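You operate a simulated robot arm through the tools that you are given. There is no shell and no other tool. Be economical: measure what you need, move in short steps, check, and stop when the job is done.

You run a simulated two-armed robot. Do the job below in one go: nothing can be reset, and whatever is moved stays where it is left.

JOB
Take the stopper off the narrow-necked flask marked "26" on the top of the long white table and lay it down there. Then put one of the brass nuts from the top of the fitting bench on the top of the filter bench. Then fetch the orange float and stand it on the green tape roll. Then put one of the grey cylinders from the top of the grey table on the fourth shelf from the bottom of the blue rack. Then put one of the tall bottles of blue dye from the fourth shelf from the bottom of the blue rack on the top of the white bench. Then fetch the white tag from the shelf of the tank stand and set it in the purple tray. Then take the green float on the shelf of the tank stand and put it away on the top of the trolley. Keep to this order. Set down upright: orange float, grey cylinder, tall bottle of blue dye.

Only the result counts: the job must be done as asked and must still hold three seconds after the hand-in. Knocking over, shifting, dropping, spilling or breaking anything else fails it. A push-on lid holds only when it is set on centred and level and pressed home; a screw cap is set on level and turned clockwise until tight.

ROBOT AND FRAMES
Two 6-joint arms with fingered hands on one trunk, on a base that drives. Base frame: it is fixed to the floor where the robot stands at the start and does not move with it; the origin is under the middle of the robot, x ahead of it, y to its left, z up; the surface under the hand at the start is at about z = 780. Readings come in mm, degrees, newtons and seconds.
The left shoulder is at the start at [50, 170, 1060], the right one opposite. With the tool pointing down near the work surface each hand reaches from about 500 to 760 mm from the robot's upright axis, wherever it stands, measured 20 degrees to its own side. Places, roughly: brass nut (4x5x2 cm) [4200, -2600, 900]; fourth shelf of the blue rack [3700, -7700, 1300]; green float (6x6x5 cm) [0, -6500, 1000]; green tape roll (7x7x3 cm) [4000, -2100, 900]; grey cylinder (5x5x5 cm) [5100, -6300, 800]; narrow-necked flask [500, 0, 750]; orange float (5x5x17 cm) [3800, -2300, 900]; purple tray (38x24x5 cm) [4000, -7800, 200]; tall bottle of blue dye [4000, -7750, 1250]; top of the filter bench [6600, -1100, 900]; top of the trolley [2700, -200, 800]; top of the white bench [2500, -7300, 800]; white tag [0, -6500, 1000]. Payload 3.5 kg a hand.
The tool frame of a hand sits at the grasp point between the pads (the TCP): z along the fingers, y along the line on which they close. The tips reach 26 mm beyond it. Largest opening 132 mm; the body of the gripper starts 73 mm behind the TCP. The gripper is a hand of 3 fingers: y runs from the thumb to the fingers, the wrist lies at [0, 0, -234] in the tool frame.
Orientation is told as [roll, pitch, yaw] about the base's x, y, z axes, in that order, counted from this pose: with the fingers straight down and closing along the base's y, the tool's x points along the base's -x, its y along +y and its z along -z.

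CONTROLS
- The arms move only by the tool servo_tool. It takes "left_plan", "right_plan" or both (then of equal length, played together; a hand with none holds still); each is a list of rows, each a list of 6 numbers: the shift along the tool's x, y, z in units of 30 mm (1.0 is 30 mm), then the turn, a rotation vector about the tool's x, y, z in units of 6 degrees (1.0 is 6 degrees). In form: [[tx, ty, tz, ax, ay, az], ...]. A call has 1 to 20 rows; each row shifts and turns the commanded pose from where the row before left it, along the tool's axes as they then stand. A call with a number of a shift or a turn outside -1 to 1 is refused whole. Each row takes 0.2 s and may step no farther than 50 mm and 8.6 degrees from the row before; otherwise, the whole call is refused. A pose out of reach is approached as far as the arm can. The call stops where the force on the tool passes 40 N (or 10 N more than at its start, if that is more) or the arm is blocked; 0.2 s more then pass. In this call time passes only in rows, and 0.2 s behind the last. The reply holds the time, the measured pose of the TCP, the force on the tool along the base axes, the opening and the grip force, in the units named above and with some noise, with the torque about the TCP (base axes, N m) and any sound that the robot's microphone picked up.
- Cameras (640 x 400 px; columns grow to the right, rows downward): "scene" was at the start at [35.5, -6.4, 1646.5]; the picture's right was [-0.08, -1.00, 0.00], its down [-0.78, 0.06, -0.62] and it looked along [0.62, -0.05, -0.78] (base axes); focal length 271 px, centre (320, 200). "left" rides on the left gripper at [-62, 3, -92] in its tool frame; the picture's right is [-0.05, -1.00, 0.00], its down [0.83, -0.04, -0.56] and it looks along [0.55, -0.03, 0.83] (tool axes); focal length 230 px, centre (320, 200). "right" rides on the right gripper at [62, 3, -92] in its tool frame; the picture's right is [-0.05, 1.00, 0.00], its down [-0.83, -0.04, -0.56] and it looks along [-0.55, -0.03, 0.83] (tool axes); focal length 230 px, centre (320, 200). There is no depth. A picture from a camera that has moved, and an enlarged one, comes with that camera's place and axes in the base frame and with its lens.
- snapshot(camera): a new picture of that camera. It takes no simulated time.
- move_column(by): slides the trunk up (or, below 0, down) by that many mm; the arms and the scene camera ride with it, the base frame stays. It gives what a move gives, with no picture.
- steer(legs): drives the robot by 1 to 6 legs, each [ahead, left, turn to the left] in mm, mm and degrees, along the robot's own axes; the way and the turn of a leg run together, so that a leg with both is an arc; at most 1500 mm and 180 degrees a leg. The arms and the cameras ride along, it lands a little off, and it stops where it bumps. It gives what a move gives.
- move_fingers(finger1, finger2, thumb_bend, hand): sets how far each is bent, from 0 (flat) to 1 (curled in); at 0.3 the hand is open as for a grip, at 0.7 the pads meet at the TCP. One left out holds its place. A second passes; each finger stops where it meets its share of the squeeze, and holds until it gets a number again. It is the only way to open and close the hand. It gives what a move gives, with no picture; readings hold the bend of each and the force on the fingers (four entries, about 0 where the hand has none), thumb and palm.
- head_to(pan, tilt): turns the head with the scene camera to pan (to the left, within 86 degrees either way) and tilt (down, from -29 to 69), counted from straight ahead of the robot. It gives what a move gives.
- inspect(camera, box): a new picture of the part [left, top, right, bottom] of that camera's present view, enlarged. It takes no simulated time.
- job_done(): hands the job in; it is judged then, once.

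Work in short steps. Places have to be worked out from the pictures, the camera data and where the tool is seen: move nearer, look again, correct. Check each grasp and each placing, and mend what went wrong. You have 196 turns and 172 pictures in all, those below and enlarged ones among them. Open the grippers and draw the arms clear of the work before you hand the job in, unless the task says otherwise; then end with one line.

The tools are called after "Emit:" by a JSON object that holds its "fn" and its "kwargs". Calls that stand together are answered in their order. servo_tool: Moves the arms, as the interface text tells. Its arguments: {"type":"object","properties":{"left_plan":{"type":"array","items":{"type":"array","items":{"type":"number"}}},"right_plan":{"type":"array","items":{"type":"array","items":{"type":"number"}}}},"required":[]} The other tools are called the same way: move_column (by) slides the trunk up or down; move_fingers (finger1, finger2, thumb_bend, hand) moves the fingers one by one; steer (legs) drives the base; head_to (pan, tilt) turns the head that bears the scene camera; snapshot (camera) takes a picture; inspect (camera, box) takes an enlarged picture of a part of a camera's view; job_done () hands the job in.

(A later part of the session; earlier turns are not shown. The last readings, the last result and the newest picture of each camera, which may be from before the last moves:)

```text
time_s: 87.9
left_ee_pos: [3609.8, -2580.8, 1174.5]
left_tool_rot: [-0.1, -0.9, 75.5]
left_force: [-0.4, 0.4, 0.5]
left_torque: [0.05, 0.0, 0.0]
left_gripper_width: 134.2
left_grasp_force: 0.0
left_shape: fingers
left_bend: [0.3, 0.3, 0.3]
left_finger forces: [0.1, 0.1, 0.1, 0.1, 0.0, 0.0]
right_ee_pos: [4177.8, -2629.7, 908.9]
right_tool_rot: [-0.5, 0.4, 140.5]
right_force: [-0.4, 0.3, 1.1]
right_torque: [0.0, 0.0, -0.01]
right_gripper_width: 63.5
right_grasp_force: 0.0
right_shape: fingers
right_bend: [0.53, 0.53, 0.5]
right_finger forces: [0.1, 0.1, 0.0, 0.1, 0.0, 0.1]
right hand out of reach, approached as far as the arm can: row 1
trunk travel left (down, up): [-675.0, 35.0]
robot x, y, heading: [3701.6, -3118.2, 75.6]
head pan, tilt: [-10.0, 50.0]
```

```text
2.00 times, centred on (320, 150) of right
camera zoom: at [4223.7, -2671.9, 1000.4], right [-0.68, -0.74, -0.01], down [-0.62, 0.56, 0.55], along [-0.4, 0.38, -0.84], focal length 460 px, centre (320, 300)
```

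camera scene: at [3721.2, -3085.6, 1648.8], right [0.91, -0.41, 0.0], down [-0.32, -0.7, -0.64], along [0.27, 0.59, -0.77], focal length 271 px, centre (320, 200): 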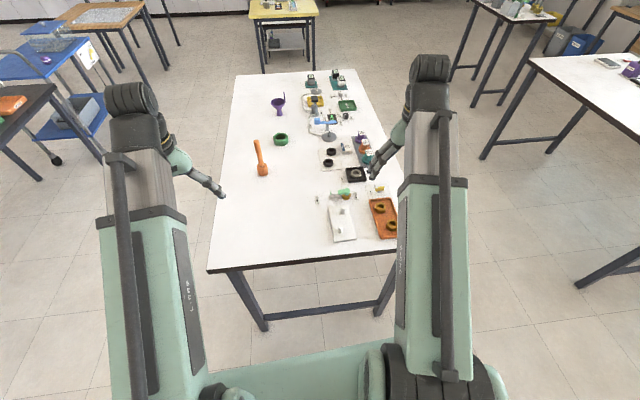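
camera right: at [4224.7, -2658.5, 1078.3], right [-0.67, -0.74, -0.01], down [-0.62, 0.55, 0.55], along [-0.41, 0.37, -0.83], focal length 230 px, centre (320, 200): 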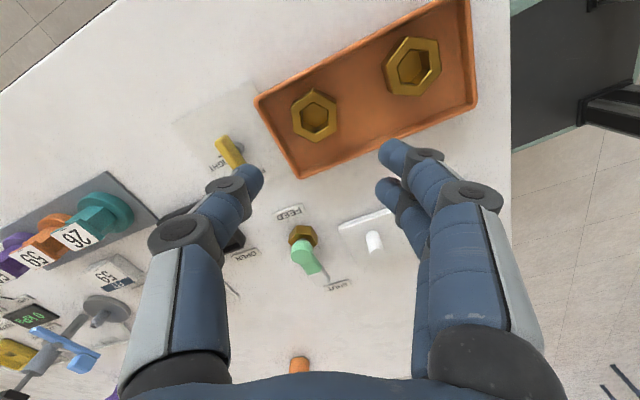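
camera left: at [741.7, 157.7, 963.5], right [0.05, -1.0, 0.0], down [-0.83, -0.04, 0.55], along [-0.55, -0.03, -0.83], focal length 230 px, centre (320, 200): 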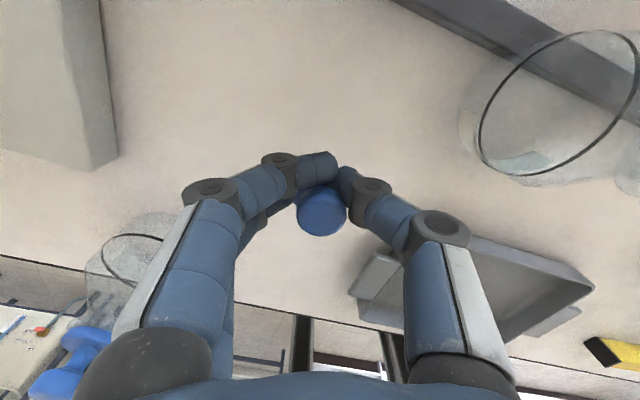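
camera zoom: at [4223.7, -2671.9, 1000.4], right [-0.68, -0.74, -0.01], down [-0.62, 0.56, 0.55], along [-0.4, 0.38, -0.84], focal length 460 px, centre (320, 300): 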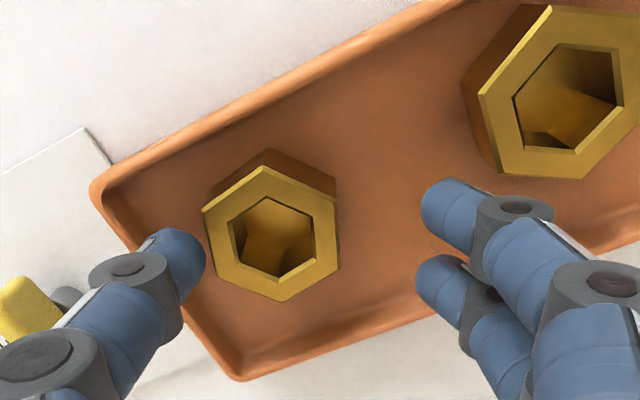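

Finger 2 would land on the rim because the hand can't turn far enough here. I raise the hand and reposition the base to heading 105° so the hand can line up with the tray.

Emit:
{"fn": "servo_tool", "kwargs": {"right_plan": [[0, 0, -1, 0, 0, 0], [0, 0, -1, 0, 0, 0], [0, 0, -1, 0, 0, 0], [0, 0, -1, 0, 0, 0], [0, 0, -1, 0, 0, 0], [0, 0, -1, 0, 0, 0]]}}

Emit:
{"fn": "steer", "kwargs": {"legs": [[-66, -387, 0], [0, 0, 29.4]]}}

Emit:
{"fn": "snapshot", "kwargs": {"camera": "right"}}

```text
time_s: 89.3
left_ee_pos: [3609.7, -2581.5, 1173.7]
left_tool_rot: [-0.1, -0.9, 75.5]
left_force: [0.7, 0.1, 0.4]
left_torque: [0.0, 0.0, -0.01]
left_gripper_width: 134.0
left_grasp_force: 0.1
left_shape: fingers
left_bend: [0.3, 0.3, 0.3]
left_finger forces: [0.1, 0.0, 0.0, 0.0, 0.0, 0.0]
right_ee_pos: [4176.5, -2628.7, 1090.3]
right_tool_rot: [-0.3, 0.4, 140.5]
right_force: [0.2, -0.1, 0.1]
right_torque: [0.01, -0.01, -0.01]
right_gripper_width: 63.6
right_grasp_force: 0.1
right_shape: fingers
right_bend: [0.53, 0.53, 0.5]
right_finger forces: [0.0, 0.0, 0.1, 0.1, 0.1, 0.0]
trunk travel left (down, up): [-675.0, 35.0]
robot x, y, heading: [3695.1, -3118.1, 75.6]
head pan, tilt: [-10.0, 50.0]
```

```text
time_s: 93.2
left_ee_pos: [3710.2, -2856.2, 1173.4]
left_tool_rot: [0.0, -0.9, 105.1]
left_force: [-0.7, 0.1, -0.2]
left_torque: [0.02, -0.02, -0.02]
left_gripper_width: 134.0
left_grasp_force: 0.0
left_shape: fingers
left_bend: [0.3, 0.3, 0.3]
left_finger forces: [0.0, 0.1, 0.0, 0.0, 0.1, 0.1]
right_ee_pos: [4227.3, -2617.6, 1090.0]
right_tool_rot: [-0.3, 0.3, 170.2]
right_force: [0.1, -0.1, 0.3]
right_torque: [0.02, 0.01, 0.0]
right_gripper_width: 63.6
right_grasp_force: 0.1
right_shape: fingers
right_bend: [0.53, 0.53, 0.5]
right_finger forces: [0.0, 0.0, 0.0, 0.0, 0.1, 0.0]
trunk travel left (down, up): [-675.0, 35.0]
robot x, y, heading: [4051.5, -3276.5, 105.5]
head pan, tilt: [-10.0, 50.0]
```

```text
121 pictures are left
camera right: at [4287.7, -2630.9, 1181.0], right [-0.22, -0.97, -0.01], down [-0.81, 0.18, 0.55], along [-0.54, 0.13, -0.83], focal length 230 px, centre (320, 200)
```

right: 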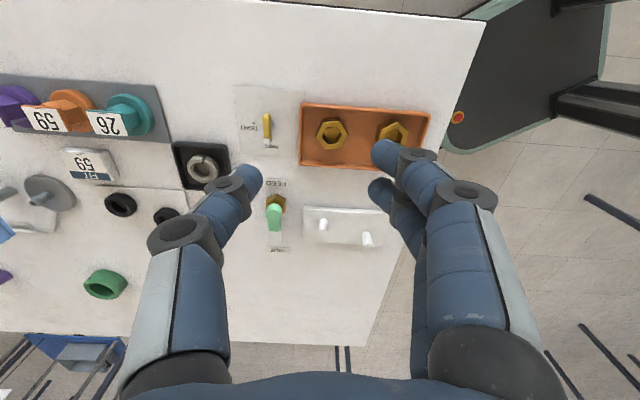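

The hand is now nearly aligned with the tray. I move over the nut at (4192, -2621), trim the yaw, descend and look.

Emit:
{"fn": "servo_tool", "kwargs": {"right_plan": [[-0.57, 0.15, 0, 0, 0, 0], [-0.57, 0.15, 0, 0, 0, 0], [0, 0, 1, 0, 0, 0.35], [0, 0, 1, 0, 0, 0.35], [0, 0, 1, 0, 0, 0], [0, 0, 1, 0, 0, 0]]}}

Emit:
{"fn": "inspect", "kwargs": {"camera": "right", "box": [160, 50, 480, 250]}}

```text
time_s: 94.6
left_ee_pos: [3712.0, -2856.9, 1173.4]
left_tool_rot: [-0.2, -0.9, 105.2]
left_force: [-0.3, -0.2, -0.5]
left_torque: [0.01, -0.01, -0.03]
left_gripper_width: 134.2
left_grasp_force: 0.0
left_shape: fingers
left_bend: [0.3, 0.3, 0.3]
left_finger forces: [0.0, 0.0, 0.0, 0.0, 0.0, 0.0]
right_ee_pos: [4191.8, -2618.1, 968.3]
right_tool_rot: [-0.4, 0.1, 165.9]
right_force: [0.1, 0.5, -0.5]
right_torque: [-0.02, 0.0, 0.0]
right_gripper_width: 63.3
right_grasp_force: 0.2
right_shape: fingers
right_bend: [0.53, 0.53, 0.5]
right_finger forces: [0.1, 0.0, 0.1, 0.1, 0.0, 0.1]
trunk travel left (down, up): [-675.0, 35.0]
robot x, y, heading: [4052.9, -3275.2, 105.0]
head pan, tilt: [-10.0, 50.0]
```

```text
2.00 times, centred on (320, 150) of right
camera zoom: at [4250.5, -2636.5, 1060.0], right [-0.29, -0.96, -0.01], down [-0.8, 0.24, 0.55], along [-0.53, 0.17, -0.83], focal length 460 px, centre (320, 300)
```

zoom: 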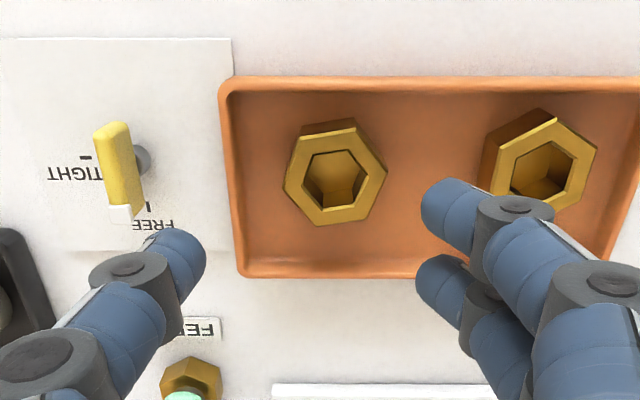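

Aligned and centred. I narrow the thumb to fit between wall and nut and lower into the tray.

Emit:
{"fn": "move_fingers", "kwargs": {"hand": "right", "finger1": 0.54, "finger2": 0.54, "thumb_bend": 0.555}}

Emit:
{"fn": "servo_tool", "kwargs": {"right_plan": [[0.07, 0.15, 0.9, 0, 0, 0], [0, 0, 0.9, 0, 0, 0]]}}

Emit:
{"fn": "inspect", "kwargs": {"camera": "right", "box": [160, 50, 480, 250]}}

```text
time_s: 95.6
left_ee_pos: [3709.9, -2856.4, 1173.7]
left_tool_rot: [-0.1, -0.9, 105.1]
left_force: [0.6, 0.4, 0.0]
left_torque: [0.01, -0.02, -0.01]
left_gripper_width: 134.1
left_grasp_force: 0.1
left_shape: fingers
left_bend: [0.3, 0.3, 0.3]
left_finger forces: [0.0, 0.1, 0.0, 0.0, 0.0, 0.0]
right_ee_pos: [4192.0, -2618.0, 968.9]
right_tool_rot: [-0.3, 0.2, 165.8]
right_force: [0.6, 0.8, 0.0]
right_torque: [0.0, 0.05, 0.0]
right_gripper_width: 53.3
right_grasp_force: 0.1
right_shape: fingers
right_bend: [0.54, 0.54, 0.55]
right_finger forces: [0.0, 0.0, 0.0, 0.0, 0.0, 0.0]
trunk travel left (down, up): [-675.0, 35.0]
robot x, y, heading: [4050.9, -3278.5, 105.1]
head pan, tilt: [-10.0, 50.0]
```

```text
time_s: 96.2
left_ee_pos: [3709.7, -2856.4, 1175.1]
left_tool_rot: [-0.2, -0.9, 105.1]
left_force: [0.1, -0.5, -1.3]
left_torque: [0.03, 0.0, 0.0]
left_gripper_width: 134.3
left_grasp_force: 0.1
left_shape: fingers
left_bend: [0.3, 0.3, 0.3]
left_finger forces: [0.0, 0.0, 0.1, 0.1, 0.0, 0.1]
right_ee_pos: [4194.4, -2624.1, 916.6]
right_tool_rot: [-0.5, 0.2, 165.8]
right_force: [0.1, 0.3, -0.4]
right_torque: [0.0, -0.01, -0.02]
right_gripper_width: 53.3
right_grasp_force: 0.0
right_shape: fingers
right_bend: [0.54, 0.54, 0.55]
right_finger forces: [0.0, 0.0, 0.0, 0.0, 0.1, 0.0]
trunk travel left (down, up): [-675.0, 35.0]
robot x, y, heading: [4051.7, -3278.3, 105.2]
head pan, tilt: [-10.0, 50.0]
```

```text
2.00 times, centred on (320, 150) of right
camera zoom: at [4253.6, -2643.0, 1008.3], right [-0.29, -0.96, -0.01], down [-0.8, 0.24, 0.55], along [-0.53, 0.17, -0.83], focal length 460 px, centre (320, 300)
```

zoom: 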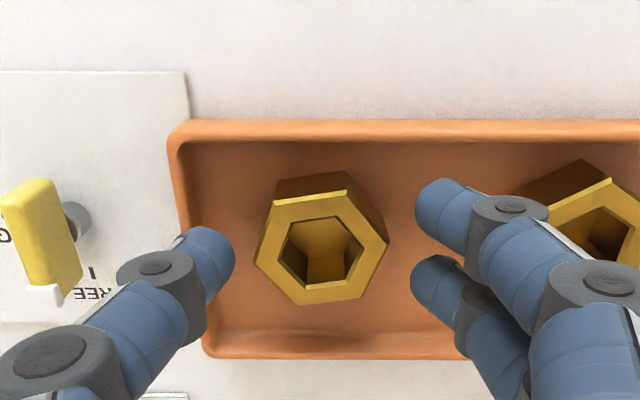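

Everything fits inside the tray. I lower 19 mm more.

Emit:
{"fn": "servo_tool", "kwargs": {"right_plan": [[0, 0.05, 0.35, 0, 0, 0], [0, 0, 0.3, 0, 0, 0]]}}

Emit:
{"fn": "inspect", "kwargs": {"camera": "right", "box": [160, 50, 480, 250]}}

```text
time_s: 96.8
left_ee_pos: [3711.7, -2856.2, 1174.2]
left_tool_rot: [-0.1, -1.0, 105.1]
left_force: [0.5, -0.4, -0.9]
left_torque: [0.0, 0.0, 0.0]
left_gripper_width: 133.9
left_grasp_force: 0.0
left_shape: fingers
left_bend: [0.3, 0.3, 0.3]
left_finger forces: [0.0, 0.0, 0.1, 0.0, 0.1, 0.0]
right_ee_pos: [4194.6, -2625.6, 897.0]
right_tool_rot: [-0.5, 0.2, 166.0]
right_force: [-0.3, -0.3, 8.1]
right_torque: [-0.31, 0.07, 0.02]
right_gripper_width: 52.2
right_grasp_force: 4.2
right_shape: fingers
right_bend: [0.54, 0.54, 0.55]
right_finger forces: [3.7, 5.1, 0.1, 0.0, 0.3, 0.0]
trunk travel left (down, up): [-675.0, 35.0]
robot x, y, heading: [4051.9, -3276.2, 105.2]
head pan, tilt: [-10.0, 50.0]
```

```text
2.00 times, centred on (320, 150) of right
camera zoom: at [4253.1, -2644.9, 989.2], right [-0.29, -0.96, -0.01], down [-0.8, 0.24, 0.55], along [-0.53, 0.17, -0.83], focal length 460 px, centre (320, 300)
```

zoom: 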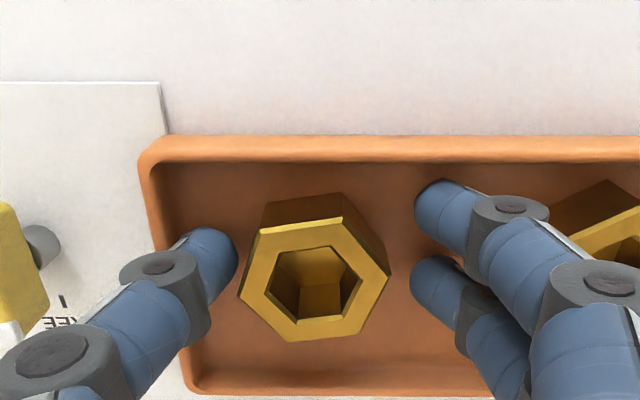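

The fingertips touch the tray floor lightly and the nut is centred. I raise 2 mm and close.

Emit:
{"fn": "servo_tool", "kwargs": {"right_plan": [[0, 0, -0.1, 0, 0, 0]]}}

Emit:
{"fn": "move_fingers", "kwargs": {"hand": "right", "finger1": 0.7, "finger2": 0.7, "thumb_bend": 0.7}}

Emit:
{"fn": "servo_tool", "kwargs": {"right_plan": [[0, 0, -0.3, 0, 0, 0], [0, 0, -0.4, 0, 0, 0], [0, 0, -0.5, 0, 0, 0], [0, 0, -0.6, 0, 0, 0], [0, 0, -0.6, 0, 0, 0]]}}

Emit:
{"fn": "snapshot", "kwargs": {"camera": "right"}}

```text
time_s: 97.2
left_ee_pos: [3711.0, -2855.4, 1173.6]
left_tool_rot: [-0.1, -0.9, 105.1]
left_force: [-0.7, 0.7, -0.3]
left_torque: [0.0, -0.04, 0.02]
left_gripper_width: 134.1
left_grasp_force: 0.0
left_shape: fingers
left_bend: [0.3, 0.3, 0.3]
left_finger forces: [0.0, 0.0, 0.1, 0.0, 0.1, 0.1]
right_ee_pos: [4194.8, -2624.9, 898.5]
right_tool_rot: [-0.4, 0.3, 165.9]
right_force: [0.6, 0.9, -0.4]
right_torque: [-0.04, -0.02, 0.03]
right_gripper_width: 52.0
right_grasp_force: 0.5
right_shape: fingers
right_bend: [0.54, 0.54, 0.55]
right_finger forces: [0.0, 0.0, 0.0, 0.1, 0.5, 0.0]
trunk travel left (down, up): [-675.0, 35.0]
robot x, y, heading: [4051.1, -3279.5, 105.2]
head pan, tilt: [-10.0, 50.0]
```

```text
time_s: 98.2
left_ee_pos: [3711.2, -2855.2, 1174.4]
left_tool_rot: [0.0, -0.8, 105.1]
left_force: [0.4, 0.2, -0.1]
left_torque: [0.01, -0.01, 0.02]
left_gripper_width: 134.0
left_grasp_force: 0.1
left_shape: fingers
left_bend: [0.3, 0.3, 0.3]
left_finger forces: [0.1, 0.1, 0.0, 0.1, 0.1, 0.0]
right_ee_pos: [4194.1, -2625.1, 898.0]
right_tool_rot: [-0.4, 0.3, 166.0]
right_force: [0.2, 0.2, 0.0]
right_torque: [0.01, 0.0, -0.02]
right_gripper_width: 32.6
right_grasp_force: 13.4
right_shape: fingers
right_bend: [0.62, 0.6, 0.64]
right_finger forces: [5.7, 8.0, 0.1, 0.0, 12.8, 0.1]
trunk travel left (down, up): [-675.0, 35.0]
robot x, y, heading: [4057.3, -3276.3, 105.3]
head pan, tilt: [-10.0, 50.0]
```

```text
time_s: 99.4
left_ee_pos: [3710.8, -2856.9, 1173.9]
left_tool_rot: [-0.1, -1.0, 105.2]
left_force: [-0.3, -0.1, 0.1]
left_torque: [-0.01, 0.03, 0.02]
left_gripper_width: 134.0
left_grasp_force: 0.1
left_shape: fingers
left_bend: [0.3, 0.3, 0.3]
left_finger forces: [0.1, 0.0, 0.1, 0.0, 0.0, 0.1]
right_ee_pos: [4194.0, -2626.2, 971.2]
right_tool_rot: [-0.4, 0.2, 165.8]
right_force: [-0.5, 0.0, -0.5]
right_torque: [-0.02, 0.0, 0.02]
right_gripper_width: 32.8
right_grasp_force: 13.1
right_shape: fingers
right_bend: [0.62, 0.6, 0.64]
right_finger forces: [5.8, 8.0, 0.0, 0.0, 12.8, 0.0]
trunk travel left (down, up): [-675.0, 35.0]
robot x, y, heading: [4053.6, -3278.7, 104.8]
head pan, tilt: [-10.0, 50.0]
```

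```text
117 pictures are left
camera right: at [4252.7, -2643.8, 1062.0], right [-0.29, -0.96, -0.01], down [-0.8, 0.24, 0.55], along [-0.53, 0.17, -0.83], focal length 230 px, centre (320, 200)
```

right: 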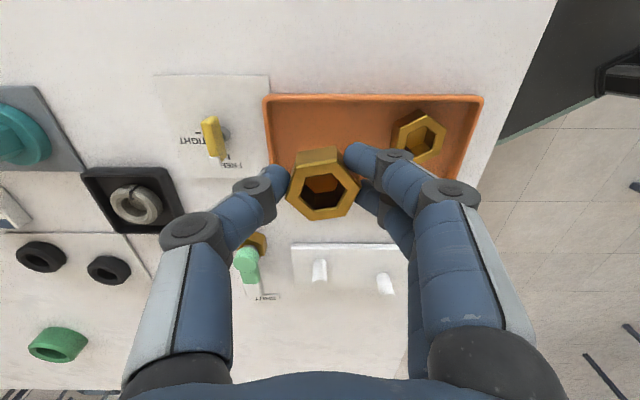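

The nut is held. I raise it and drive round to the filter bench.

Emit:
{"fn": "servo_tool", "kwargs": {"right_plan": [[0, 0, -1, 0, 0, 0], [0, 0, -1, 0, 0, 0], [0, 0, -1, 0, 0, 0], [0, 0, -1, 0, 0, 0], [0, 0, -1, 0, 0, 0]]}}

Emit:
{"fn": "steer", "kwargs": {"legs": [[0, 0, -30], [229, -558, 0], [316, -19, 0], [1245, -8, 0]]}}

Emit:
{"fn": "head_to", "kwargs": {"pan": -50, "tilt": 25}}

Emit:
{"fn": "snapshot", "kwargs": {"camera": "scene"}}

```text
time_s: 100.6
left_ee_pos: [3709.9, -2857.1, 1173.5]
left_tool_rot: [-0.1, -0.9, 105.0]
left_force: [0.1, 0.1, -0.6]
left_torque: [0.05, -0.02, 0.0]
left_gripper_width: 134.0
left_grasp_force: 0.0
left_shape: fingers
left_bend: [0.3, 0.3, 0.3]
left_finger forces: [0.0, 0.0, 0.0, 0.1, 0.0, 0.1]
right_ee_pos: [4191.8, -2624.7, 1119.9]
right_tool_rot: [-0.3, 0.3, 165.9]
right_force: [0.1, 0.1, -0.5]
right_torque: [-0.02, 0.0, 0.0]
right_gripper_width: 32.6
right_grasp_force: 13.2
right_shape: fingers
right_bend: [0.62, 0.6, 0.64]
right_finger forces: [5.7, 8.1, 0.0, 0.0, 12.8, 0.0]
trunk travel left (down, up): [-675.0, 35.0]
robot x, y, heading: [4051.3, -3277.1, 105.2]
head pan, tilt: [-10.0, 50.0]
```

```text
time_s: 113.1
left_ee_pos: [5056.0, -1179.2, 1173.7]
left_tool_rot: [-0.1, -0.8, 72.9]
left_force: [0.6, -0.4, 0.4]
left_torque: [-0.03, -0.01, 0.04]
left_gripper_width: 133.9
left_grasp_force: 0.0
left_shape: fingers
left_bend: [0.3, 0.3, 0.3]
left_finger forces: [0.0, 0.0, 0.0, 0.0, 0.1, 0.0]
right_ee_pos: [5586.6, -1239.4, 1118.4]
right_tool_rot: [-0.3, 0.3, 133.8]
right_force: [0.0, -0.1, -0.5]
right_torque: [-0.01, 0.02, 0.01]
right_gripper_width: 32.3
right_grasp_force: 13.4
right_shape: fingers
right_bend: [0.63, 0.6, 0.64]
right_finger forces: [5.6, 7.9, 0.1, 0.1, 12.7, 0.0]
trunk travel left (down, up): [-675.0, 35.0]
robot x, y, heading: [5121.9, -1717.8, 73.1]
head pan, tilt: [-10.0, 50.0]
```

```text
time_s: 114.2
left_ee_pos: [5054.9, -1177.7, 1173.5]
left_tool_rot: [-0.2, -0.9, 73.0]
left_force: [0.3, -0.5, -0.2]
left_torque: [-0.05, 0.0, -0.03]
left_gripper_width: 134.3
left_grasp_force: 0.1
left_shape: fingers
left_bend: [0.3, 0.3, 0.3]
left_finger forces: [0.0, 0.1, 0.1, 0.0, 0.0, 0.0]
right_ee_pos: [5587.4, -1238.7, 1119.1]
right_tool_rot: [-0.3, 0.3, 133.8]
right_force: [0.7, 0.4, -0.1]
right_torque: [0.01, 0.04, -0.03]
right_gripper_width: 32.4
right_grasp_force: 12.4
right_shape: fingers
right_bend: [0.63, 0.6, 0.64]
right_finger forces: [5.6, 8.0, 0.1, 0.0, 12.6, 0.0]
trunk travel left (down, up): [-675.0, 35.0]
robot x, y, heading: [5117.8, -1714.7, 73.2]
head pan, tilt: [-50.0, 25.0]
```

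```text
116 pictures are left
camera scene: at [5194.7, -1719.6, 1686.2], right [0.39, -0.92, 0.0], down [-0.39, -0.17, -0.91], along [0.83, 0.36, -0.42], focal length 271 px, centre (320, 200)
```

scene: 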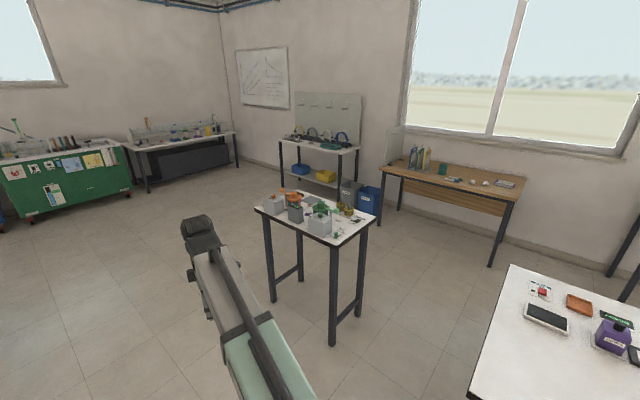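

I enlarge the filter bench to find a free spot.

Emit:
{"fn": "inspect", "kwargs": {"camera": "scene", "box": [245, 175, 395, 260]}}

```text
4.27 times, centred on (320, 218) of scene
camera zoom: at [5194.7, -1719.6, 1686.2], right [0.39, -0.92, 0.0], down [-0.39, -0.17, -0.91], along [0.83, 0.36, -0.42], focal length 1156 px, centre (320, 125)
```

zoom: 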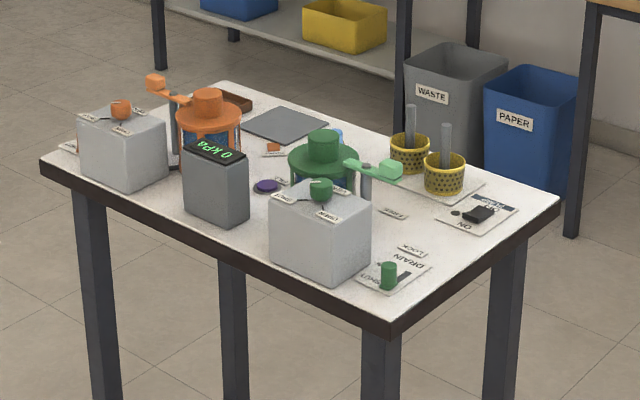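

The free spot is near the right edge, between the DRAIN plate and the black-button plate, at about (6480, -1357). I drive to the bench's front and look closer.

Emit:
{"fn": "steer", "kwargs": {"legs": [[989, -573, 0], [0, 0, -90]]}}

Emit:
{"fn": "servo_tool", "kwargs": {"right_plan": [[0, 0, 0, 0, 0, 1], [0, 0, 0, 0, 0, 1], [0, 0, 0, 0, 0, 1], [0, 0, 0, 0, 0, 1], [0, 0, 0, 0, 0, 1], [0, 0, 0, 0, 0, 1], [0, 0, 0, 0, 0, 1], [0, 0, 0, 0, 0, 1], [0, 0, 0, 0, 0, 1], [0, 0, 0, 0, 0, 1]]}}

Emit:
{"fn": "head_to", "kwargs": {"pan": -15, "tilt": 52}}

Emit:
{"fn": "snapshot", "kwargs": {"camera": "scene"}}

Emit:
{"fn": "snapshot", "kwargs": {"camera": "right"}}

```text
time_s: 123.8
left_ee_pos: [6511.8, -864.9, 1174.4]
left_tool_rot: [-0.1, -0.9, -16.5]
left_force: [-0.6, -0.1, -0.8]
left_torque: [0.01, 0.0, -0.01]
left_gripper_width: 134.1
left_grasp_force: 0.1
left_shape: fingers
left_bend: [0.3, 0.3, 0.3]
left_finger forces: [0.0, 0.0, 0.0, 0.1, 0.0, 0.0]
right_ee_pos: [6454.4, -1396.1, 1119.2]
right_tool_rot: [-0.4, 0.2, 44.4]
right_force: [0.0, 0.1, -0.3]
right_torque: [0.02, 0.0, -0.03]
right_gripper_width: 32.0
right_grasp_force: 12.4
right_shape: fingers
right_bend: [0.63, 0.6, 0.64]
right_finger forces: [5.2, 7.6, 0.0, 0.0, 12.3, 0.1]
trunk travel left (down, up): [-675.0, 35.0]
robot x, y, heading: [5972.7, -935.8, -16.4]
head pan, tilt: [-50.0, 25.0]
```

```text
time_s: 126.0
left_ee_pos: [6511.0, -864.2, 1175.4]
left_tool_rot: [-0.1, -0.9, -16.5]
left_force: [-0.2, -1.0, -0.1]
left_torque: [0.02, -0.05, -0.01]
left_gripper_width: 134.2
left_grasp_force: 0.1
left_shape: fingers
left_bend: [0.3, 0.3, 0.3]
left_finger forces: [0.1, 0.0, 0.0, 0.1, 0.0, 0.0]
right_ee_pos: [6456.4, -1396.2, 1118.7]
right_tool_rot: [-0.5, -0.1, -15.7]
right_force: [0.2, 0.1, -1.7]
right_torque: [-0.02, 0.0, 0.01]
right_gripper_width: 32.0
right_grasp_force: 12.6
right_shape: fingers
right_bend: [0.63, 0.6, 0.64]
right_finger forces: [5.1, 7.6, 0.0, 0.0, 12.4, 0.0]
trunk travel left (down, up): [-675.0, 35.0]
robot x, y, heading: [5972.2, -935.8, -16.2]
head pan, tilt: [-50.0, 25.0]
```

```text
time_s: 127.0
left_ee_pos: [6510.9, -864.7, 1174.4]
left_tool_rot: [-0.1, -0.9, -16.6]
left_force: [0.8, -0.1, 0.7]
left_torque: [0.02, -0.01, 0.01]
left_gripper_width: 134.0
left_grasp_force: 0.1
left_shape: fingers
left_bend: [0.3, 0.3, 0.3]
left_finger forces: [0.1, 0.0, 0.0, 0.0, 0.1, 0.1]
right_ee_pos: [6456.4, -1397.1, 1119.0]
right_tool_rot: [-0.4, -0.2, -15.6]
right_force: [-0.7, 0.2, -0.7]
right_torque: [0.01, -0.03, 0.03]
right_gripper_width: 31.6
right_grasp_force: 12.0
right_shape: fingers
right_bend: [0.63, 0.6, 0.64]
right_finger forces: [5.1, 7.6, 0.0, 0.0, 12.4, 0.0]
trunk travel left (down, up): [-675.0, 35.0]
robot x, y, heading: [5974.4, -940.3, -16.3]
head pan, tilt: [-15.0, 52.0]
```

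```text
114 pictures are left
camera scene: at [5999.2, -964.4, 1646.1], right [-0.52, -0.85, 0.0], down [-0.67, 0.41, -0.62], along [0.53, -0.32, -0.79], focal length 271 px, centre (320, 200)
```

scene: 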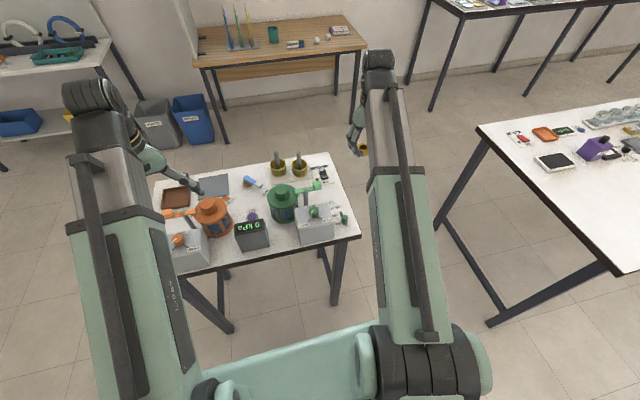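

```text
113 pictures are left
camera right: at [6398.0, -1376.5, 1210.3], right [0.32, 0.95, -0.01], down [0.79, -0.26, 0.56], along [0.53, -0.18, -0.83], focal length 230 px, centre (320, 200)
```

right: 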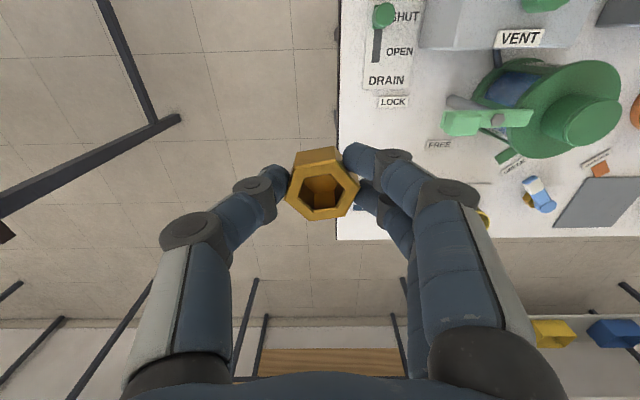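

I choose (6490, -1345), clear of the DRAIN and ON plates. I move over it and descend partway.

Emit:
{"fn": "servo_tool", "kwargs": {"right_plan": [[-0.31, 0.99, 0, 0, 0, 0], [-0.31, 0.99, 0, 0, 0, 0], [0, 0, 1, 0, 0, 0], [0, 0, 1, 0, 0, 0], [0, 0, 1, 0, 0, 0], [0, 0, 1, 0, 0, 0]]}}

Emit:
{"fn": "snapshot", "kwargs": {"camera": "right"}}

Emit:
{"fn": "inspect", "kwargs": {"camera": "scene", "box": [260, 140, 380, 250]}}

```text
time_s: 128.4
left_ee_pos: [6511.7, -863.3, 1174.1]
left_tool_rot: [-0.1, -1.0, -16.4]
left_force: [-0.1, -0.8, -0.5]
left_torque: [-0.02, 0.0, 0.03]
left_gripper_width: 134.0
left_grasp_force: 0.0
left_shape: fingers
left_bend: [0.3, 0.3, 0.3]
left_finger forces: [0.1, 0.1, 0.1, 0.0, 0.1, 0.1]
right_ee_pos: [6491.5, -1344.0, 998.0]
right_tool_rot: [-0.4, -0.3, -15.6]
right_force: [0.4, 0.9, -1.6]
right_torque: [0.04, 0.04, -0.05]
right_gripper_width: 31.9
right_grasp_force: 12.5
right_shape: fingers
right_bend: [0.63, 0.6, 0.64]
right_finger forces: [5.2, 7.8, 0.0, 0.0, 12.5, 0.0]
trunk travel left (down, up): [-675.0, 35.0]
robot x, y, heading: [5975.3, -936.0, -16.6]
head pan, tilt: [-15.0, 52.0]
```

```text
112 pictures are left
camera right: at [6433.1, -1324.2, 1089.4], right [0.32, 0.95, -0.01], down [0.79, -0.26, 0.56], along [0.53, -0.18, -0.83], focal length 230 px, centre (320, 200)
```

right: 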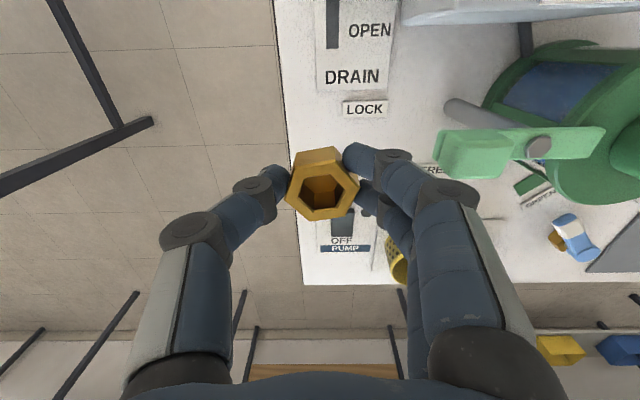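

```text
3.64 times, centred on (320, 195) of scene
camera zoom: at [5999.4, -964.4, 1646.1], right [-0.52, -0.85, 0.0], down [-0.67, 0.41, -0.62], along [0.53, -0.32, -0.79], focal length 985 px, centre (320, 218)
```

zoom: 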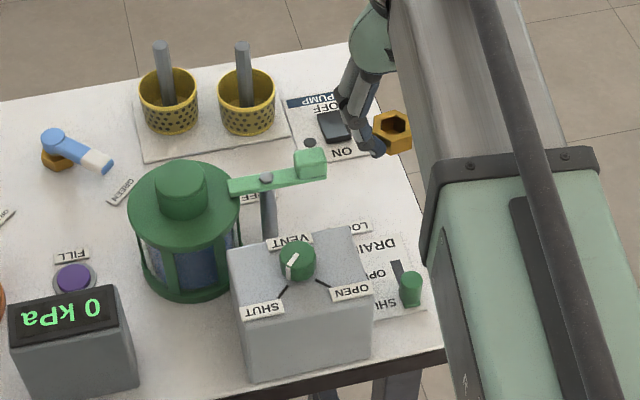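

The green lever's end is close to where the fingers would pass. I turn the hand about 36° so the fingers clear both the lever and the grey block, then lower a bit.

Emit:
{"fn": "servo_tool", "kwargs": {"right_plan": [[0, 0, 0, 0, 0, -1], [0, 0, 0, 0, 0, -1], [0, 0, 0, 0, 0, -1], [0, 0, 0, 0, 0, -1], [0, 0, 0, 0, 0, -1], [0, 0, 0, 0, 0, -1], [0, 0, 1, 0, 0, 0]]}}

Emit:
{"fn": "snapshot", "kwargs": {"camera": "right"}}

```text
time_s: 130.1
left_ee_pos: [6510.2, -864.4, 1173.5]
left_tool_rot: [-0.1, -1.0, -16.4]
left_force: [-0.1, -0.1, -0.5]
left_torque: [-0.01, 0.02, -0.01]
left_gripper_width: 134.1
left_grasp_force: 0.0
left_shape: fingers
left_bend: [0.3, 0.3, 0.3]
left_finger forces: [0.1, 0.1, 0.0, 0.0, 0.0, 0.0]
right_ee_pos: [6491.2, -1344.8, 969.7]
right_tool_rot: [-0.5, 0.1, 20.4]
right_force: [0.5, -0.3, -1.2]
right_torque: [0.03, 0.03, 0.01]
right_gripper_width: 31.7
right_grasp_force: 12.6
right_shape: fingers
right_bend: [0.63, 0.6, 0.64]
right_finger forces: [5.2, 7.8, 0.0, 0.0, 12.4, 0.1]
trunk travel left (down, up): [-675.0, 35.0]
robot x, y, heading: [5975.3, -939.0, -16.4]
head pan, tilt: [-15.0, 52.0]
```

```text
110 pictures are left
camera right: at [6432.0, -1363.4, 1061.2], right [-0.3, 0.95, -0.01], down [0.79, 0.25, 0.56], along [0.53, 0.16, -0.83], focal length 230 px, centre (320, 200)
```

right: 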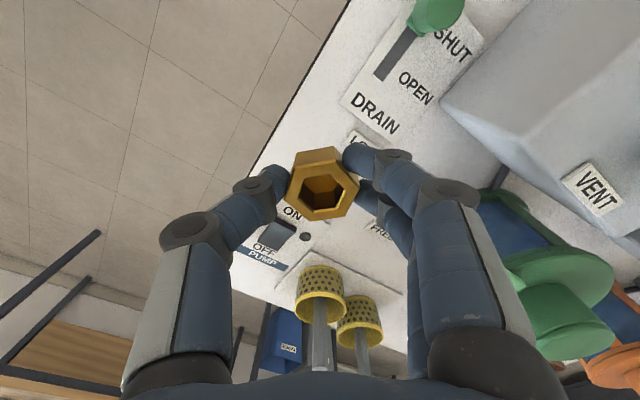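

The fingers are clear now. I lower carefully until contact.

Emit:
{"fn": "servo_tool", "kwargs": {"right_plan": [[0, 0, 0.7, 0, 0, 0], [0, 0, 0.5, 0, 0, 0]]}}

Emit:
{"fn": "servo_tool", "kwargs": {"right_plan": [[0, 0, 0.2, 0, 0, 0]]}}

Emit:
{"fn": "servo_tool", "kwargs": {"right_plan": [[0, 0, 0.15, 0, 0, 0]]}}

Emit:
{"fn": "snapshot", "kwargs": {"camera": "right"}}

```text
time_s: 130.7
left_ee_pos: [6511.7, -865.0, 1173.1]
left_tool_rot: [0.0, -0.9, -16.4]
left_force: [-0.5, 0.1, 0.2]
left_torque: [0.01, -0.02, -0.01]
left_gripper_width: 134.2
left_grasp_force: 0.0
left_shape: fingers
left_bend: [0.3, 0.3, 0.3]
left_finger forces: [0.1, 0.1, 0.1, 0.0, 0.0, 0.1]
right_ee_pos: [6489.6, -1346.6, 933.0]
right_tool_rot: [-0.5, 0.0, 20.3]
right_force: [0.2, -0.4, -0.2]
right_torque: [0.01, 0.02, -0.01]
right_gripper_width: 32.1
right_grasp_force: 12.2
right_shape: fingers
right_bend: [0.63, 0.6, 0.64]
right_finger forces: [5.2, 7.8, 0.0, 0.0, 12.5, 0.0]
trunk travel left (down, up): [-675.0, 35.0]
robot x, y, heading: [5971.9, -935.3, -16.4]
head pan, tilt: [-15.0, 52.0]
```

```text
time_s: 131.1
left_ee_pos: [6511.5, -864.9, 1172.9]
left_tool_rot: [0.0, -0.9, -16.5]
left_force: [0.0, 0.0, 0.8]
left_torque: [-0.01, 0.03, -0.01]
left_gripper_width: 134.0
left_grasp_force: 0.0
left_shape: fingers
left_bend: [0.3, 0.3, 0.3]
left_finger forces: [0.0, 0.0, 0.0, 0.0, 0.1, 0.0]
right_ee_pos: [6490.8, -1346.3, 927.3]
right_tool_rot: [-0.4, 0.1, 20.4]
right_force: [-0.4, -0.4, -0.3]
right_torque: [0.0, 0.0, -0.01]
right_gripper_width: 31.7
right_grasp_force: 12.9
right_shape: fingers
right_bend: [0.63, 0.6, 0.64]
right_finger forces: [5.1, 7.8, 0.0, 0.1, 12.5, 0.1]
trunk travel left (down, up): [-675.0, 35.0]
robot x, y, heading: [5973.5, -938.4, -16.3]
head pan, tilt: [-15.0, 52.0]
```

```text
time_s: 131.4
left_ee_pos: [6510.4, -864.6, 1173.3]
left_tool_rot: [-0.1, -0.8, -16.3]
left_force: [-0.2, 0.6, -0.5]
left_torque: [0.02, 0.0, -0.01]
left_gripper_width: 134.0
left_grasp_force: 0.0
left_shape: fingers
left_bend: [0.3, 0.3, 0.3]
left_finger forces: [0.0, 0.0, 0.0, 0.1, 0.0, 0.0]
right_ee_pos: [6490.7, -1347.0, 922.1]
right_tool_rot: [-0.5, 0.0, 20.4]
right_force: [0.5, -0.4, 0.3]
right_torque: [0.01, 0.04, -0.03]
right_gripper_width: 31.7
right_grasp_force: 12.8
right_shape: fingers
right_bend: [0.63, 0.6, 0.64]
right_finger forces: [5.2, 7.8, 0.1, 0.1, 12.4, 0.0]
trunk travel left (down, up): [-675.0, 35.0]
robot x, y, heading: [5974.7, -936.8, -16.3]
head pan, tilt: [-15.0, 52.0]
```

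```text
109 pictures are left
camera right: at [6432.4, -1364.1, 1013.7], right [-0.3, 0.95, -0.01], down [0.79, 0.25, 0.56], along [0.53, 0.16, -0.83], focal length 230 px, centre (320, 200)
```

right: 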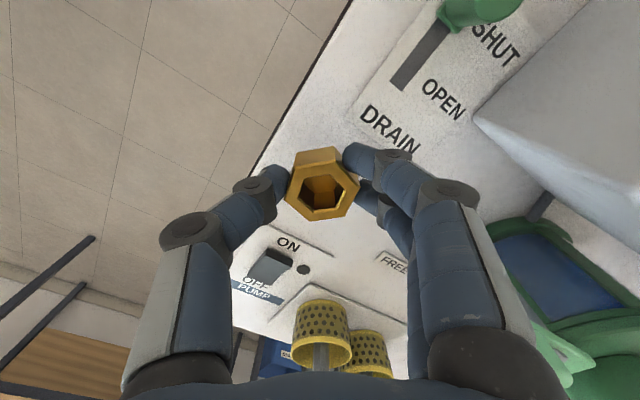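

No contact yet, so I continue with small steps.

Emit:
{"fn": "servo_tool", "kwargs": {"right_plan": [[0, 0, 0.2, 0, 0, 0]]}}

Emit:
{"fn": "servo_tool", "kwargs": {"right_plan": [[0, 0, 0.2, 0, 0, 0]]}}

Emit:
{"fn": "servo_tool", "kwargs": {"right_plan": [[0, 0, 0.2, 0, 0, 0]]}}

Emit:
{"fn": "snapshot", "kwargs": {"camera": "right"}}

```text
time_s: 131.8
left_ee_pos: [6510.6, -864.7, 1174.1]
left_tool_rot: [-0.1, -0.8, -16.5]
left_force: [0.4, 0.0, 1.1]
left_torque: [-0.01, 0.02, 0.02]
left_gripper_width: 133.9
left_grasp_force: 0.0
left_shape: fingers
left_bend: [0.3, 0.3, 0.3]
left_finger forces: [0.0, 0.0, 0.1, 0.0, 0.0, 0.0]
right_ee_pos: [6490.5, -1346.3, 915.8]
right_tool_rot: [-0.6, 0.0, 20.3]
right_force: [0.1, -0.2, -1.2]
right_torque: [0.0, -0.05, 0.0]
right_gripper_width: 31.6
right_grasp_force: 12.5
right_shape: fingers
right_bend: [0.63, 0.6, 0.64]
right_finger forces: [5.2, 7.8, 0.0, 0.0, 12.4, 0.0]
trunk travel left (down, up): [-675.0, 35.0]
robot x, y, heading: [5971.9, -938.2, -16.4]
head pan, tilt: [-15.0, 52.0]
```

```text
time_s: 132.2
left_ee_pos: [6510.9, -864.1, 1174.3]
left_tool_rot: [-0.1, -1.0, -16.5]
left_force: [0.0, 0.0, 0.7]
left_torque: [0.02, -0.01, -0.04]
left_gripper_width: 134.4
left_grasp_force: 0.1
left_shape: fingers
left_bend: [0.3, 0.3, 0.3]
left_finger forces: [0.0, 0.1, 0.0, 0.1, 0.0, 0.0]
right_ee_pos: [6490.1, -1346.0, 910.7]
right_tool_rot: [-0.4, 0.2, 20.4]
right_force: [-0.3, -0.3, -0.9]
right_torque: [-0.03, 0.02, -0.01]
right_gripper_width: 31.8
right_grasp_force: 13.1
right_shape: fingers
right_bend: [0.63, 0.6, 0.64]
right_finger forces: [5.2, 7.9, 0.0, 0.1, 12.5, 0.0]
trunk travel left (down, up): [-675.0, 35.0]
robot x, y, heading: [5972.8, -935.6, -16.6]
head pan, tilt: [-15.0, 52.0]
```

```text
time_s: 132.7
left_ee_pos: [6511.7, -864.7, 1173.1]
left_tool_rot: [-0.1, -0.9, -16.4]
left_force: [0.7, -0.8, -0.7]
left_torque: [-0.02, 0.02, 0.01]
left_gripper_width: 134.2
left_grasp_force: 0.0
left_shape: fingers
left_bend: [0.3, 0.3, 0.3]
left_finger forces: [0.0, 0.0, 0.0, 0.0, 0.0, 0.0]
right_ee_pos: [6489.2, -1346.6, 904.1]
right_tool_rot: [-0.5, 0.0, 20.4]
right_force: [-1.5, -0.1, -2.2]
right_torque: [0.05, 0.01, 0.0]
right_gripper_width: 31.9
right_grasp_force: 12.9
right_shape: fingers
right_bend: [0.63, 0.6, 0.64]
right_finger forces: [5.2, 7.7, 0.0, 0.1, 12.4, 0.1]
trunk travel left (down, up): [-675.0, 35.0]
robot x, y, heading: [5973.3, -931.5, -16.3]
head pan, tilt: [-15.0, 52.0]
```

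```text
108 pictures are left
camera right: at [6431.9, -1364.3, 996.1], right [-0.3, 0.95, -0.01], down [0.79, 0.25, 0.56], along [0.53, 0.16, -0.83], focal length 230 px, centre (320, 200)
```

right: 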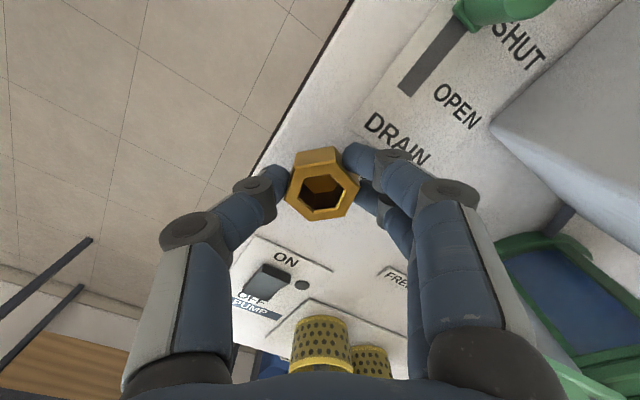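

Emit:
{"fn": "servo_tool", "kwargs": {"right_plan": [[0, 0, 0.15, 0, 0, 0]]}}

Emit:
{"fn": "servo_tool", "kwargs": {"right_plan": [[0, 0, 0.13, 0, 0, 0]]}}

Emit:
{"fn": "servo_tool", "kwargs": {"right_plan": [[0, 0, 0.1, 0, 0, 0]]}}

```text
time_s: 133.1
left_ee_pos: [6511.8, -865.4, 1174.1]
left_tool_rot: [-0.2, -0.9, -16.6]
left_force: [0.7, 0.3, -0.7]
left_torque: [-0.01, 0.01, 0.0]
left_gripper_width: 134.0
left_grasp_force: 0.1
left_shape: fingers
left_bend: [0.3, 0.3, 0.3]
left_finger forces: [0.0, 0.0, 0.0, 0.0, 0.0, 0.0]
right_ee_pos: [6490.1, -1345.9, 900.1]
right_tool_rot: [-0.5, 0.1, 20.5]
right_force: [0.9, 0.2, -0.6]
right_torque: [-0.03, 0.01, -0.04]
right_gripper_width: 31.8
right_grasp_force: 12.3
right_shape: fingers
right_bend: [0.63, 0.6, 0.64]
right_finger forces: [5.2, 7.8, 0.0, 0.0, 12.4, 0.0]
trunk travel left (down, up): [-675.0, 35.0]
robot x, y, heading: [5975.0, -933.8, -16.3]
head pan, tilt: [-15.0, 52.0]
```

```text
time_s: 133.4
left_ee_pos: [6510.6, -864.5, 1173.7]
left_tool_rot: [-0.1, -0.9, -16.5]
left_force: [-0.4, 0.1, -0.6]
left_torque: [0.03, 0.03, 0.0]
left_gripper_width: 134.1
left_grasp_force: 0.1
left_shape: fingers
left_bend: [0.3, 0.3, 0.3]
left_finger forces: [0.0, 0.0, 0.0, 0.0, 0.1, 0.1]
right_ee_pos: [6489.5, -1346.9, 895.6]
right_tool_rot: [-0.4, 0.1, 20.5]
right_force: [0.4, 0.2, -1.5]
right_torque: [-0.03, 0.0, 0.0]
right_gripper_width: 31.9
right_grasp_force: 12.3
right_shape: fingers
right_bend: [0.63, 0.6, 0.64]
right_finger forces: [5.2, 7.8, 0.1, 0.1, 12.5, 0.1]
trunk travel left (down, up): [-675.0, 35.0]
robot x, y, heading: [5973.1, -932.5, -16.2]
head pan, tilt: [-15.0, 52.0]
```

```text
time_s: 133.8
left_ee_pos: [6511.2, -865.0, 1173.6]
left_tool_rot: [-0.1, -0.9, -16.4]
left_force: [0.5, -0.6, 0.0]
left_torque: [0.04, 0.01, 0.02]
left_gripper_width: 133.9
left_grasp_force: 0.1
left_shape: fingers
left_bend: [0.3, 0.3, 0.3]
left_finger forces: [0.0, 0.0, 0.1, 0.0, 0.0, 0.1]
right_ee_pos: [6489.7, -1346.9, 892.4]
right_tool_rot: [-0.4, 0.0, 20.3]
right_force: [-0.2, 0.4, 0.8]
right_torque: [0.0, 0.01, 0.04]
right_gripper_width: 31.7
right_grasp_force: 13.9
right_shape: fingers
right_bend: [0.63, 0.6, 0.64]
right_finger forces: [5.3, 8.1, 0.0, 0.0, 12.8, 0.1]
trunk travel left (down, up): [-675.0, 35.0]
robot x, y, heading: [5970.9, -938.2, -16.3]
head pan, tilt: [-15.0, 52.0]
```

The grip force rose slightly, so contact is starting. I go 1 mm more and release.

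Emit:
{"fn": "servo_tool", "kwargs": {"right_plan": [[0, 0, 0.05, 0, 0, 0]]}}

Emit:
{"fn": "move_fingers", "kwargs": {"hand": "right", "finger1": 0.5, "finger2": 0.5, "thumb_bend": 0.5}}

Emit:
{"fn": "servo_tool", "kwargs": {"right_plan": [[0, 0, -0.3, 0, 0, 0], [0, 0, -1, 0, 0, 0], [0, 0, -1, 0, 0, 0], [0, 0, -1, 0, 0, 0], [0, 0, -1, 0, 0, 0], [0, 0, -1, 0, 0, 0], [0, 0, -1, 0, 0, 0]]}}

Emit:
{"fn": "snapshot", "kwargs": {"camera": "right"}}

```text
time_s: 134.2
left_ee_pos: [6510.5, -864.5, 1174.5]
left_tool_rot: [-0.1, -0.9, -16.5]
left_force: [-0.4, 0.7, -0.6]
left_torque: [-0.03, 0.02, 0.0]
left_gripper_width: 134.1
left_grasp_force: 0.0
left_shape: fingers
left_bend: [0.3, 0.3, 0.3]
left_finger forces: [0.1, 0.0, 0.0, 0.1, 0.0, 0.0]
right_ee_pos: [6489.2, -1344.8, 892.7]
right_tool_rot: [-0.5, 0.0, 20.3]
right_force: [-2.2, -0.5, 4.5]
right_torque: [0.04, 0.01, 0.02]
right_gripper_width: 31.9
right_grasp_force: 13.7
right_shape: fingers
right_bend: [0.63, 0.61, 0.64]
right_finger forces: [5.9, 8.8, 0.1, 0.0, 13.4, 0.1]
trunk travel left (down, up): [-675.0, 35.0]
robot x, y, heading: [5971.0, -935.5, -16.5]
head pan, tilt: [-15.0, 52.0]
```

```text
time_s: 135.2
left_ee_pos: [6510.3, -864.1, 1174.7]
left_tool_rot: [0.0, -0.8, -16.4]
left_force: [0.0, -0.3, -0.4]
left_torque: [-0.02, -0.03, -0.01]
left_gripper_width: 134.2
left_grasp_force: 0.1
left_shape: fingers
left_bend: [0.3, 0.3, 0.3]
left_finger forces: [0.0, 0.0, 0.1, 0.1, 0.0, 0.1]
right_ee_pos: [6490.9, -1346.2, 892.6]
right_tool_rot: [-0.5, 0.0, 20.4]
right_force: [5.1, -4.1, 20.9]
right_torque: [0.48, 0.1, -0.09]
right_gripper_width: 60.5
right_grasp_force: 10.1
right_shape: fingers
right_bend: [0.56, 0.56, 0.5]
right_finger forces: [9.9, 10.2, 0.0, 0.0, 0.0, 0.0]
trunk travel left (down, up): [-675.0, 35.0]
robot x, y, heading: [5975.5, -937.4, -16.6]
head pan, tilt: [-15.0, 52.0]
```

```text
time_s: 136.8
left_ee_pos: [6510.7, -864.5, 1173.9]
left_tool_rot: [0.0, -0.8, -16.4]
left_force: [0.0, 0.2, 0.0]
left_torque: [-0.01, 0.01, 0.01]
left_gripper_width: 133.9
left_grasp_force: 0.0
left_shape: fingers
left_bend: [0.3, 0.3, 0.3]
left_finger forces: [0.0, 0.1, 0.0, 0.0, 0.0, 0.0]
right_ee_pos: [6489.8, -1345.1, 1079.8]
right_tool_rot: [-0.5, 0.0, 20.3]
right_force: [-0.4, 0.5, 0.8]
right_torque: [-0.02, 0.01, -0.02]
right_gripper_width: 67.4
right_grasp_force: 0.0
right_shape: fingers
right_bend: [0.5, 0.5, 0.5]
right_finger forces: [0.1, 0.0, 0.0, 0.0, 0.0, 0.1]
trunk travel left (down, up): [-675.0, 35.0]
robot x, y, heading: [5971.8, -935.9, -16.6]
head pan, tilt: [-15.0, 52.0]
```

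```text
107 pictures are left
camera right: at [6431.2, -1361.9, 1172.2], right [-0.3, 0.95, -0.01], down [0.79, 0.25, 0.56], along [0.53, 0.16, -0.83], focal length 230 px, centre (320, 200)
```

right: 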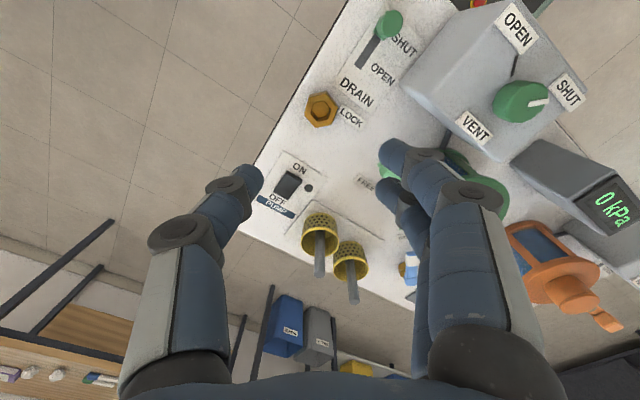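

The nut is placed well on the filter bench. I restore the right hand's yaw, raise it, and drive back around to the front of the fitting bench.

Emit:
{"fn": "servo_tool", "kwargs": {"right_plan": [[0, 0, -1, 0, 0, 1], [0, 0, -1, 0, 0, 1], [0, 0, 0, 0, 0, 1], [0, 0, 0, 0, 0, 1], [0, 0, 0, 0, 0, 1], [0, 0, 0, 0, 0, 1]]}}

Emit:
{"fn": "steer", "kwargs": {"legs": [[-626, -252, 0], [-561, -218, 0], [-824, -35, 0], [-481, -664, 0]]}}

```text
time_s: 138.2
left_ee_pos: [6511.0, -865.3, 1173.0]
left_tool_rot: [-0.1, -0.9, -16.4]
left_force: [-0.1, -0.6, 0.5]
left_torque: [-0.01, 0.01, 0.02]
left_gripper_width: 134.3
left_grasp_force: 0.1
left_shape: fingers
left_bend: [0.3, 0.3, 0.3]
left_finger forces: [0.1, 0.0, 0.0, 0.1, 0.1, 0.1]
right_ee_pos: [6489.0, -1344.4, 1139.8]
right_tool_rot: [-0.4, -0.1, -15.7]
right_force: [0.4, -0.3, 0.2]
right_torque: [0.0, 0.03, 0.01]
right_gripper_width: 67.2
right_grasp_force: 0.0
right_shape: fingers
right_bend: [0.5, 0.5, 0.5]
right_finger forces: [0.1, 0.0, 0.0, 0.0, 0.0, 0.0]
trunk travel left (down, up): [-675.0, 35.0]
robot x, y, heading: [5973.8, -936.2, -16.3]
head pan, tilt: [-15.0, 52.0]
```

```text
time_s: 153.1
left_ee_pos: [3766.3, -1269.0, 1173.4]
left_tool_rot: [-0.1, -0.9, -17.4]
left_force: [-0.3, 0.3, -0.3]
left_torque: [0.0, -0.02, -0.01]
left_gripper_width: 133.7
left_grasp_force: 0.1
left_shape: fingers
left_bend: [0.3, 0.3, 0.3]
left_finger forces: [0.0, 0.0, 0.0, 0.0, 0.0, 0.0]
right_ee_pos: [3737.7, -1748.8, 1140.7]
right_tool_rot: [-0.4, -0.3, -16.6]
right_force: [-0.2, -0.4, -0.7]
right_torque: [0.0, -0.01, -0.02]
right_gripper_width: 67.3
right_grasp_force: 0.0
right_shape: fingers
right_bend: [0.5, 0.5, 0.5]
right_finger forces: [0.0, 0.0, 0.0, 0.0, 0.0, 0.0]
trunk travel left (down, up): [-675.0, 35.0]
robot x, y, heading: [3226.5, -1331.0, -17.4]
head pan, tilt: [-15.0, 52.0]
```

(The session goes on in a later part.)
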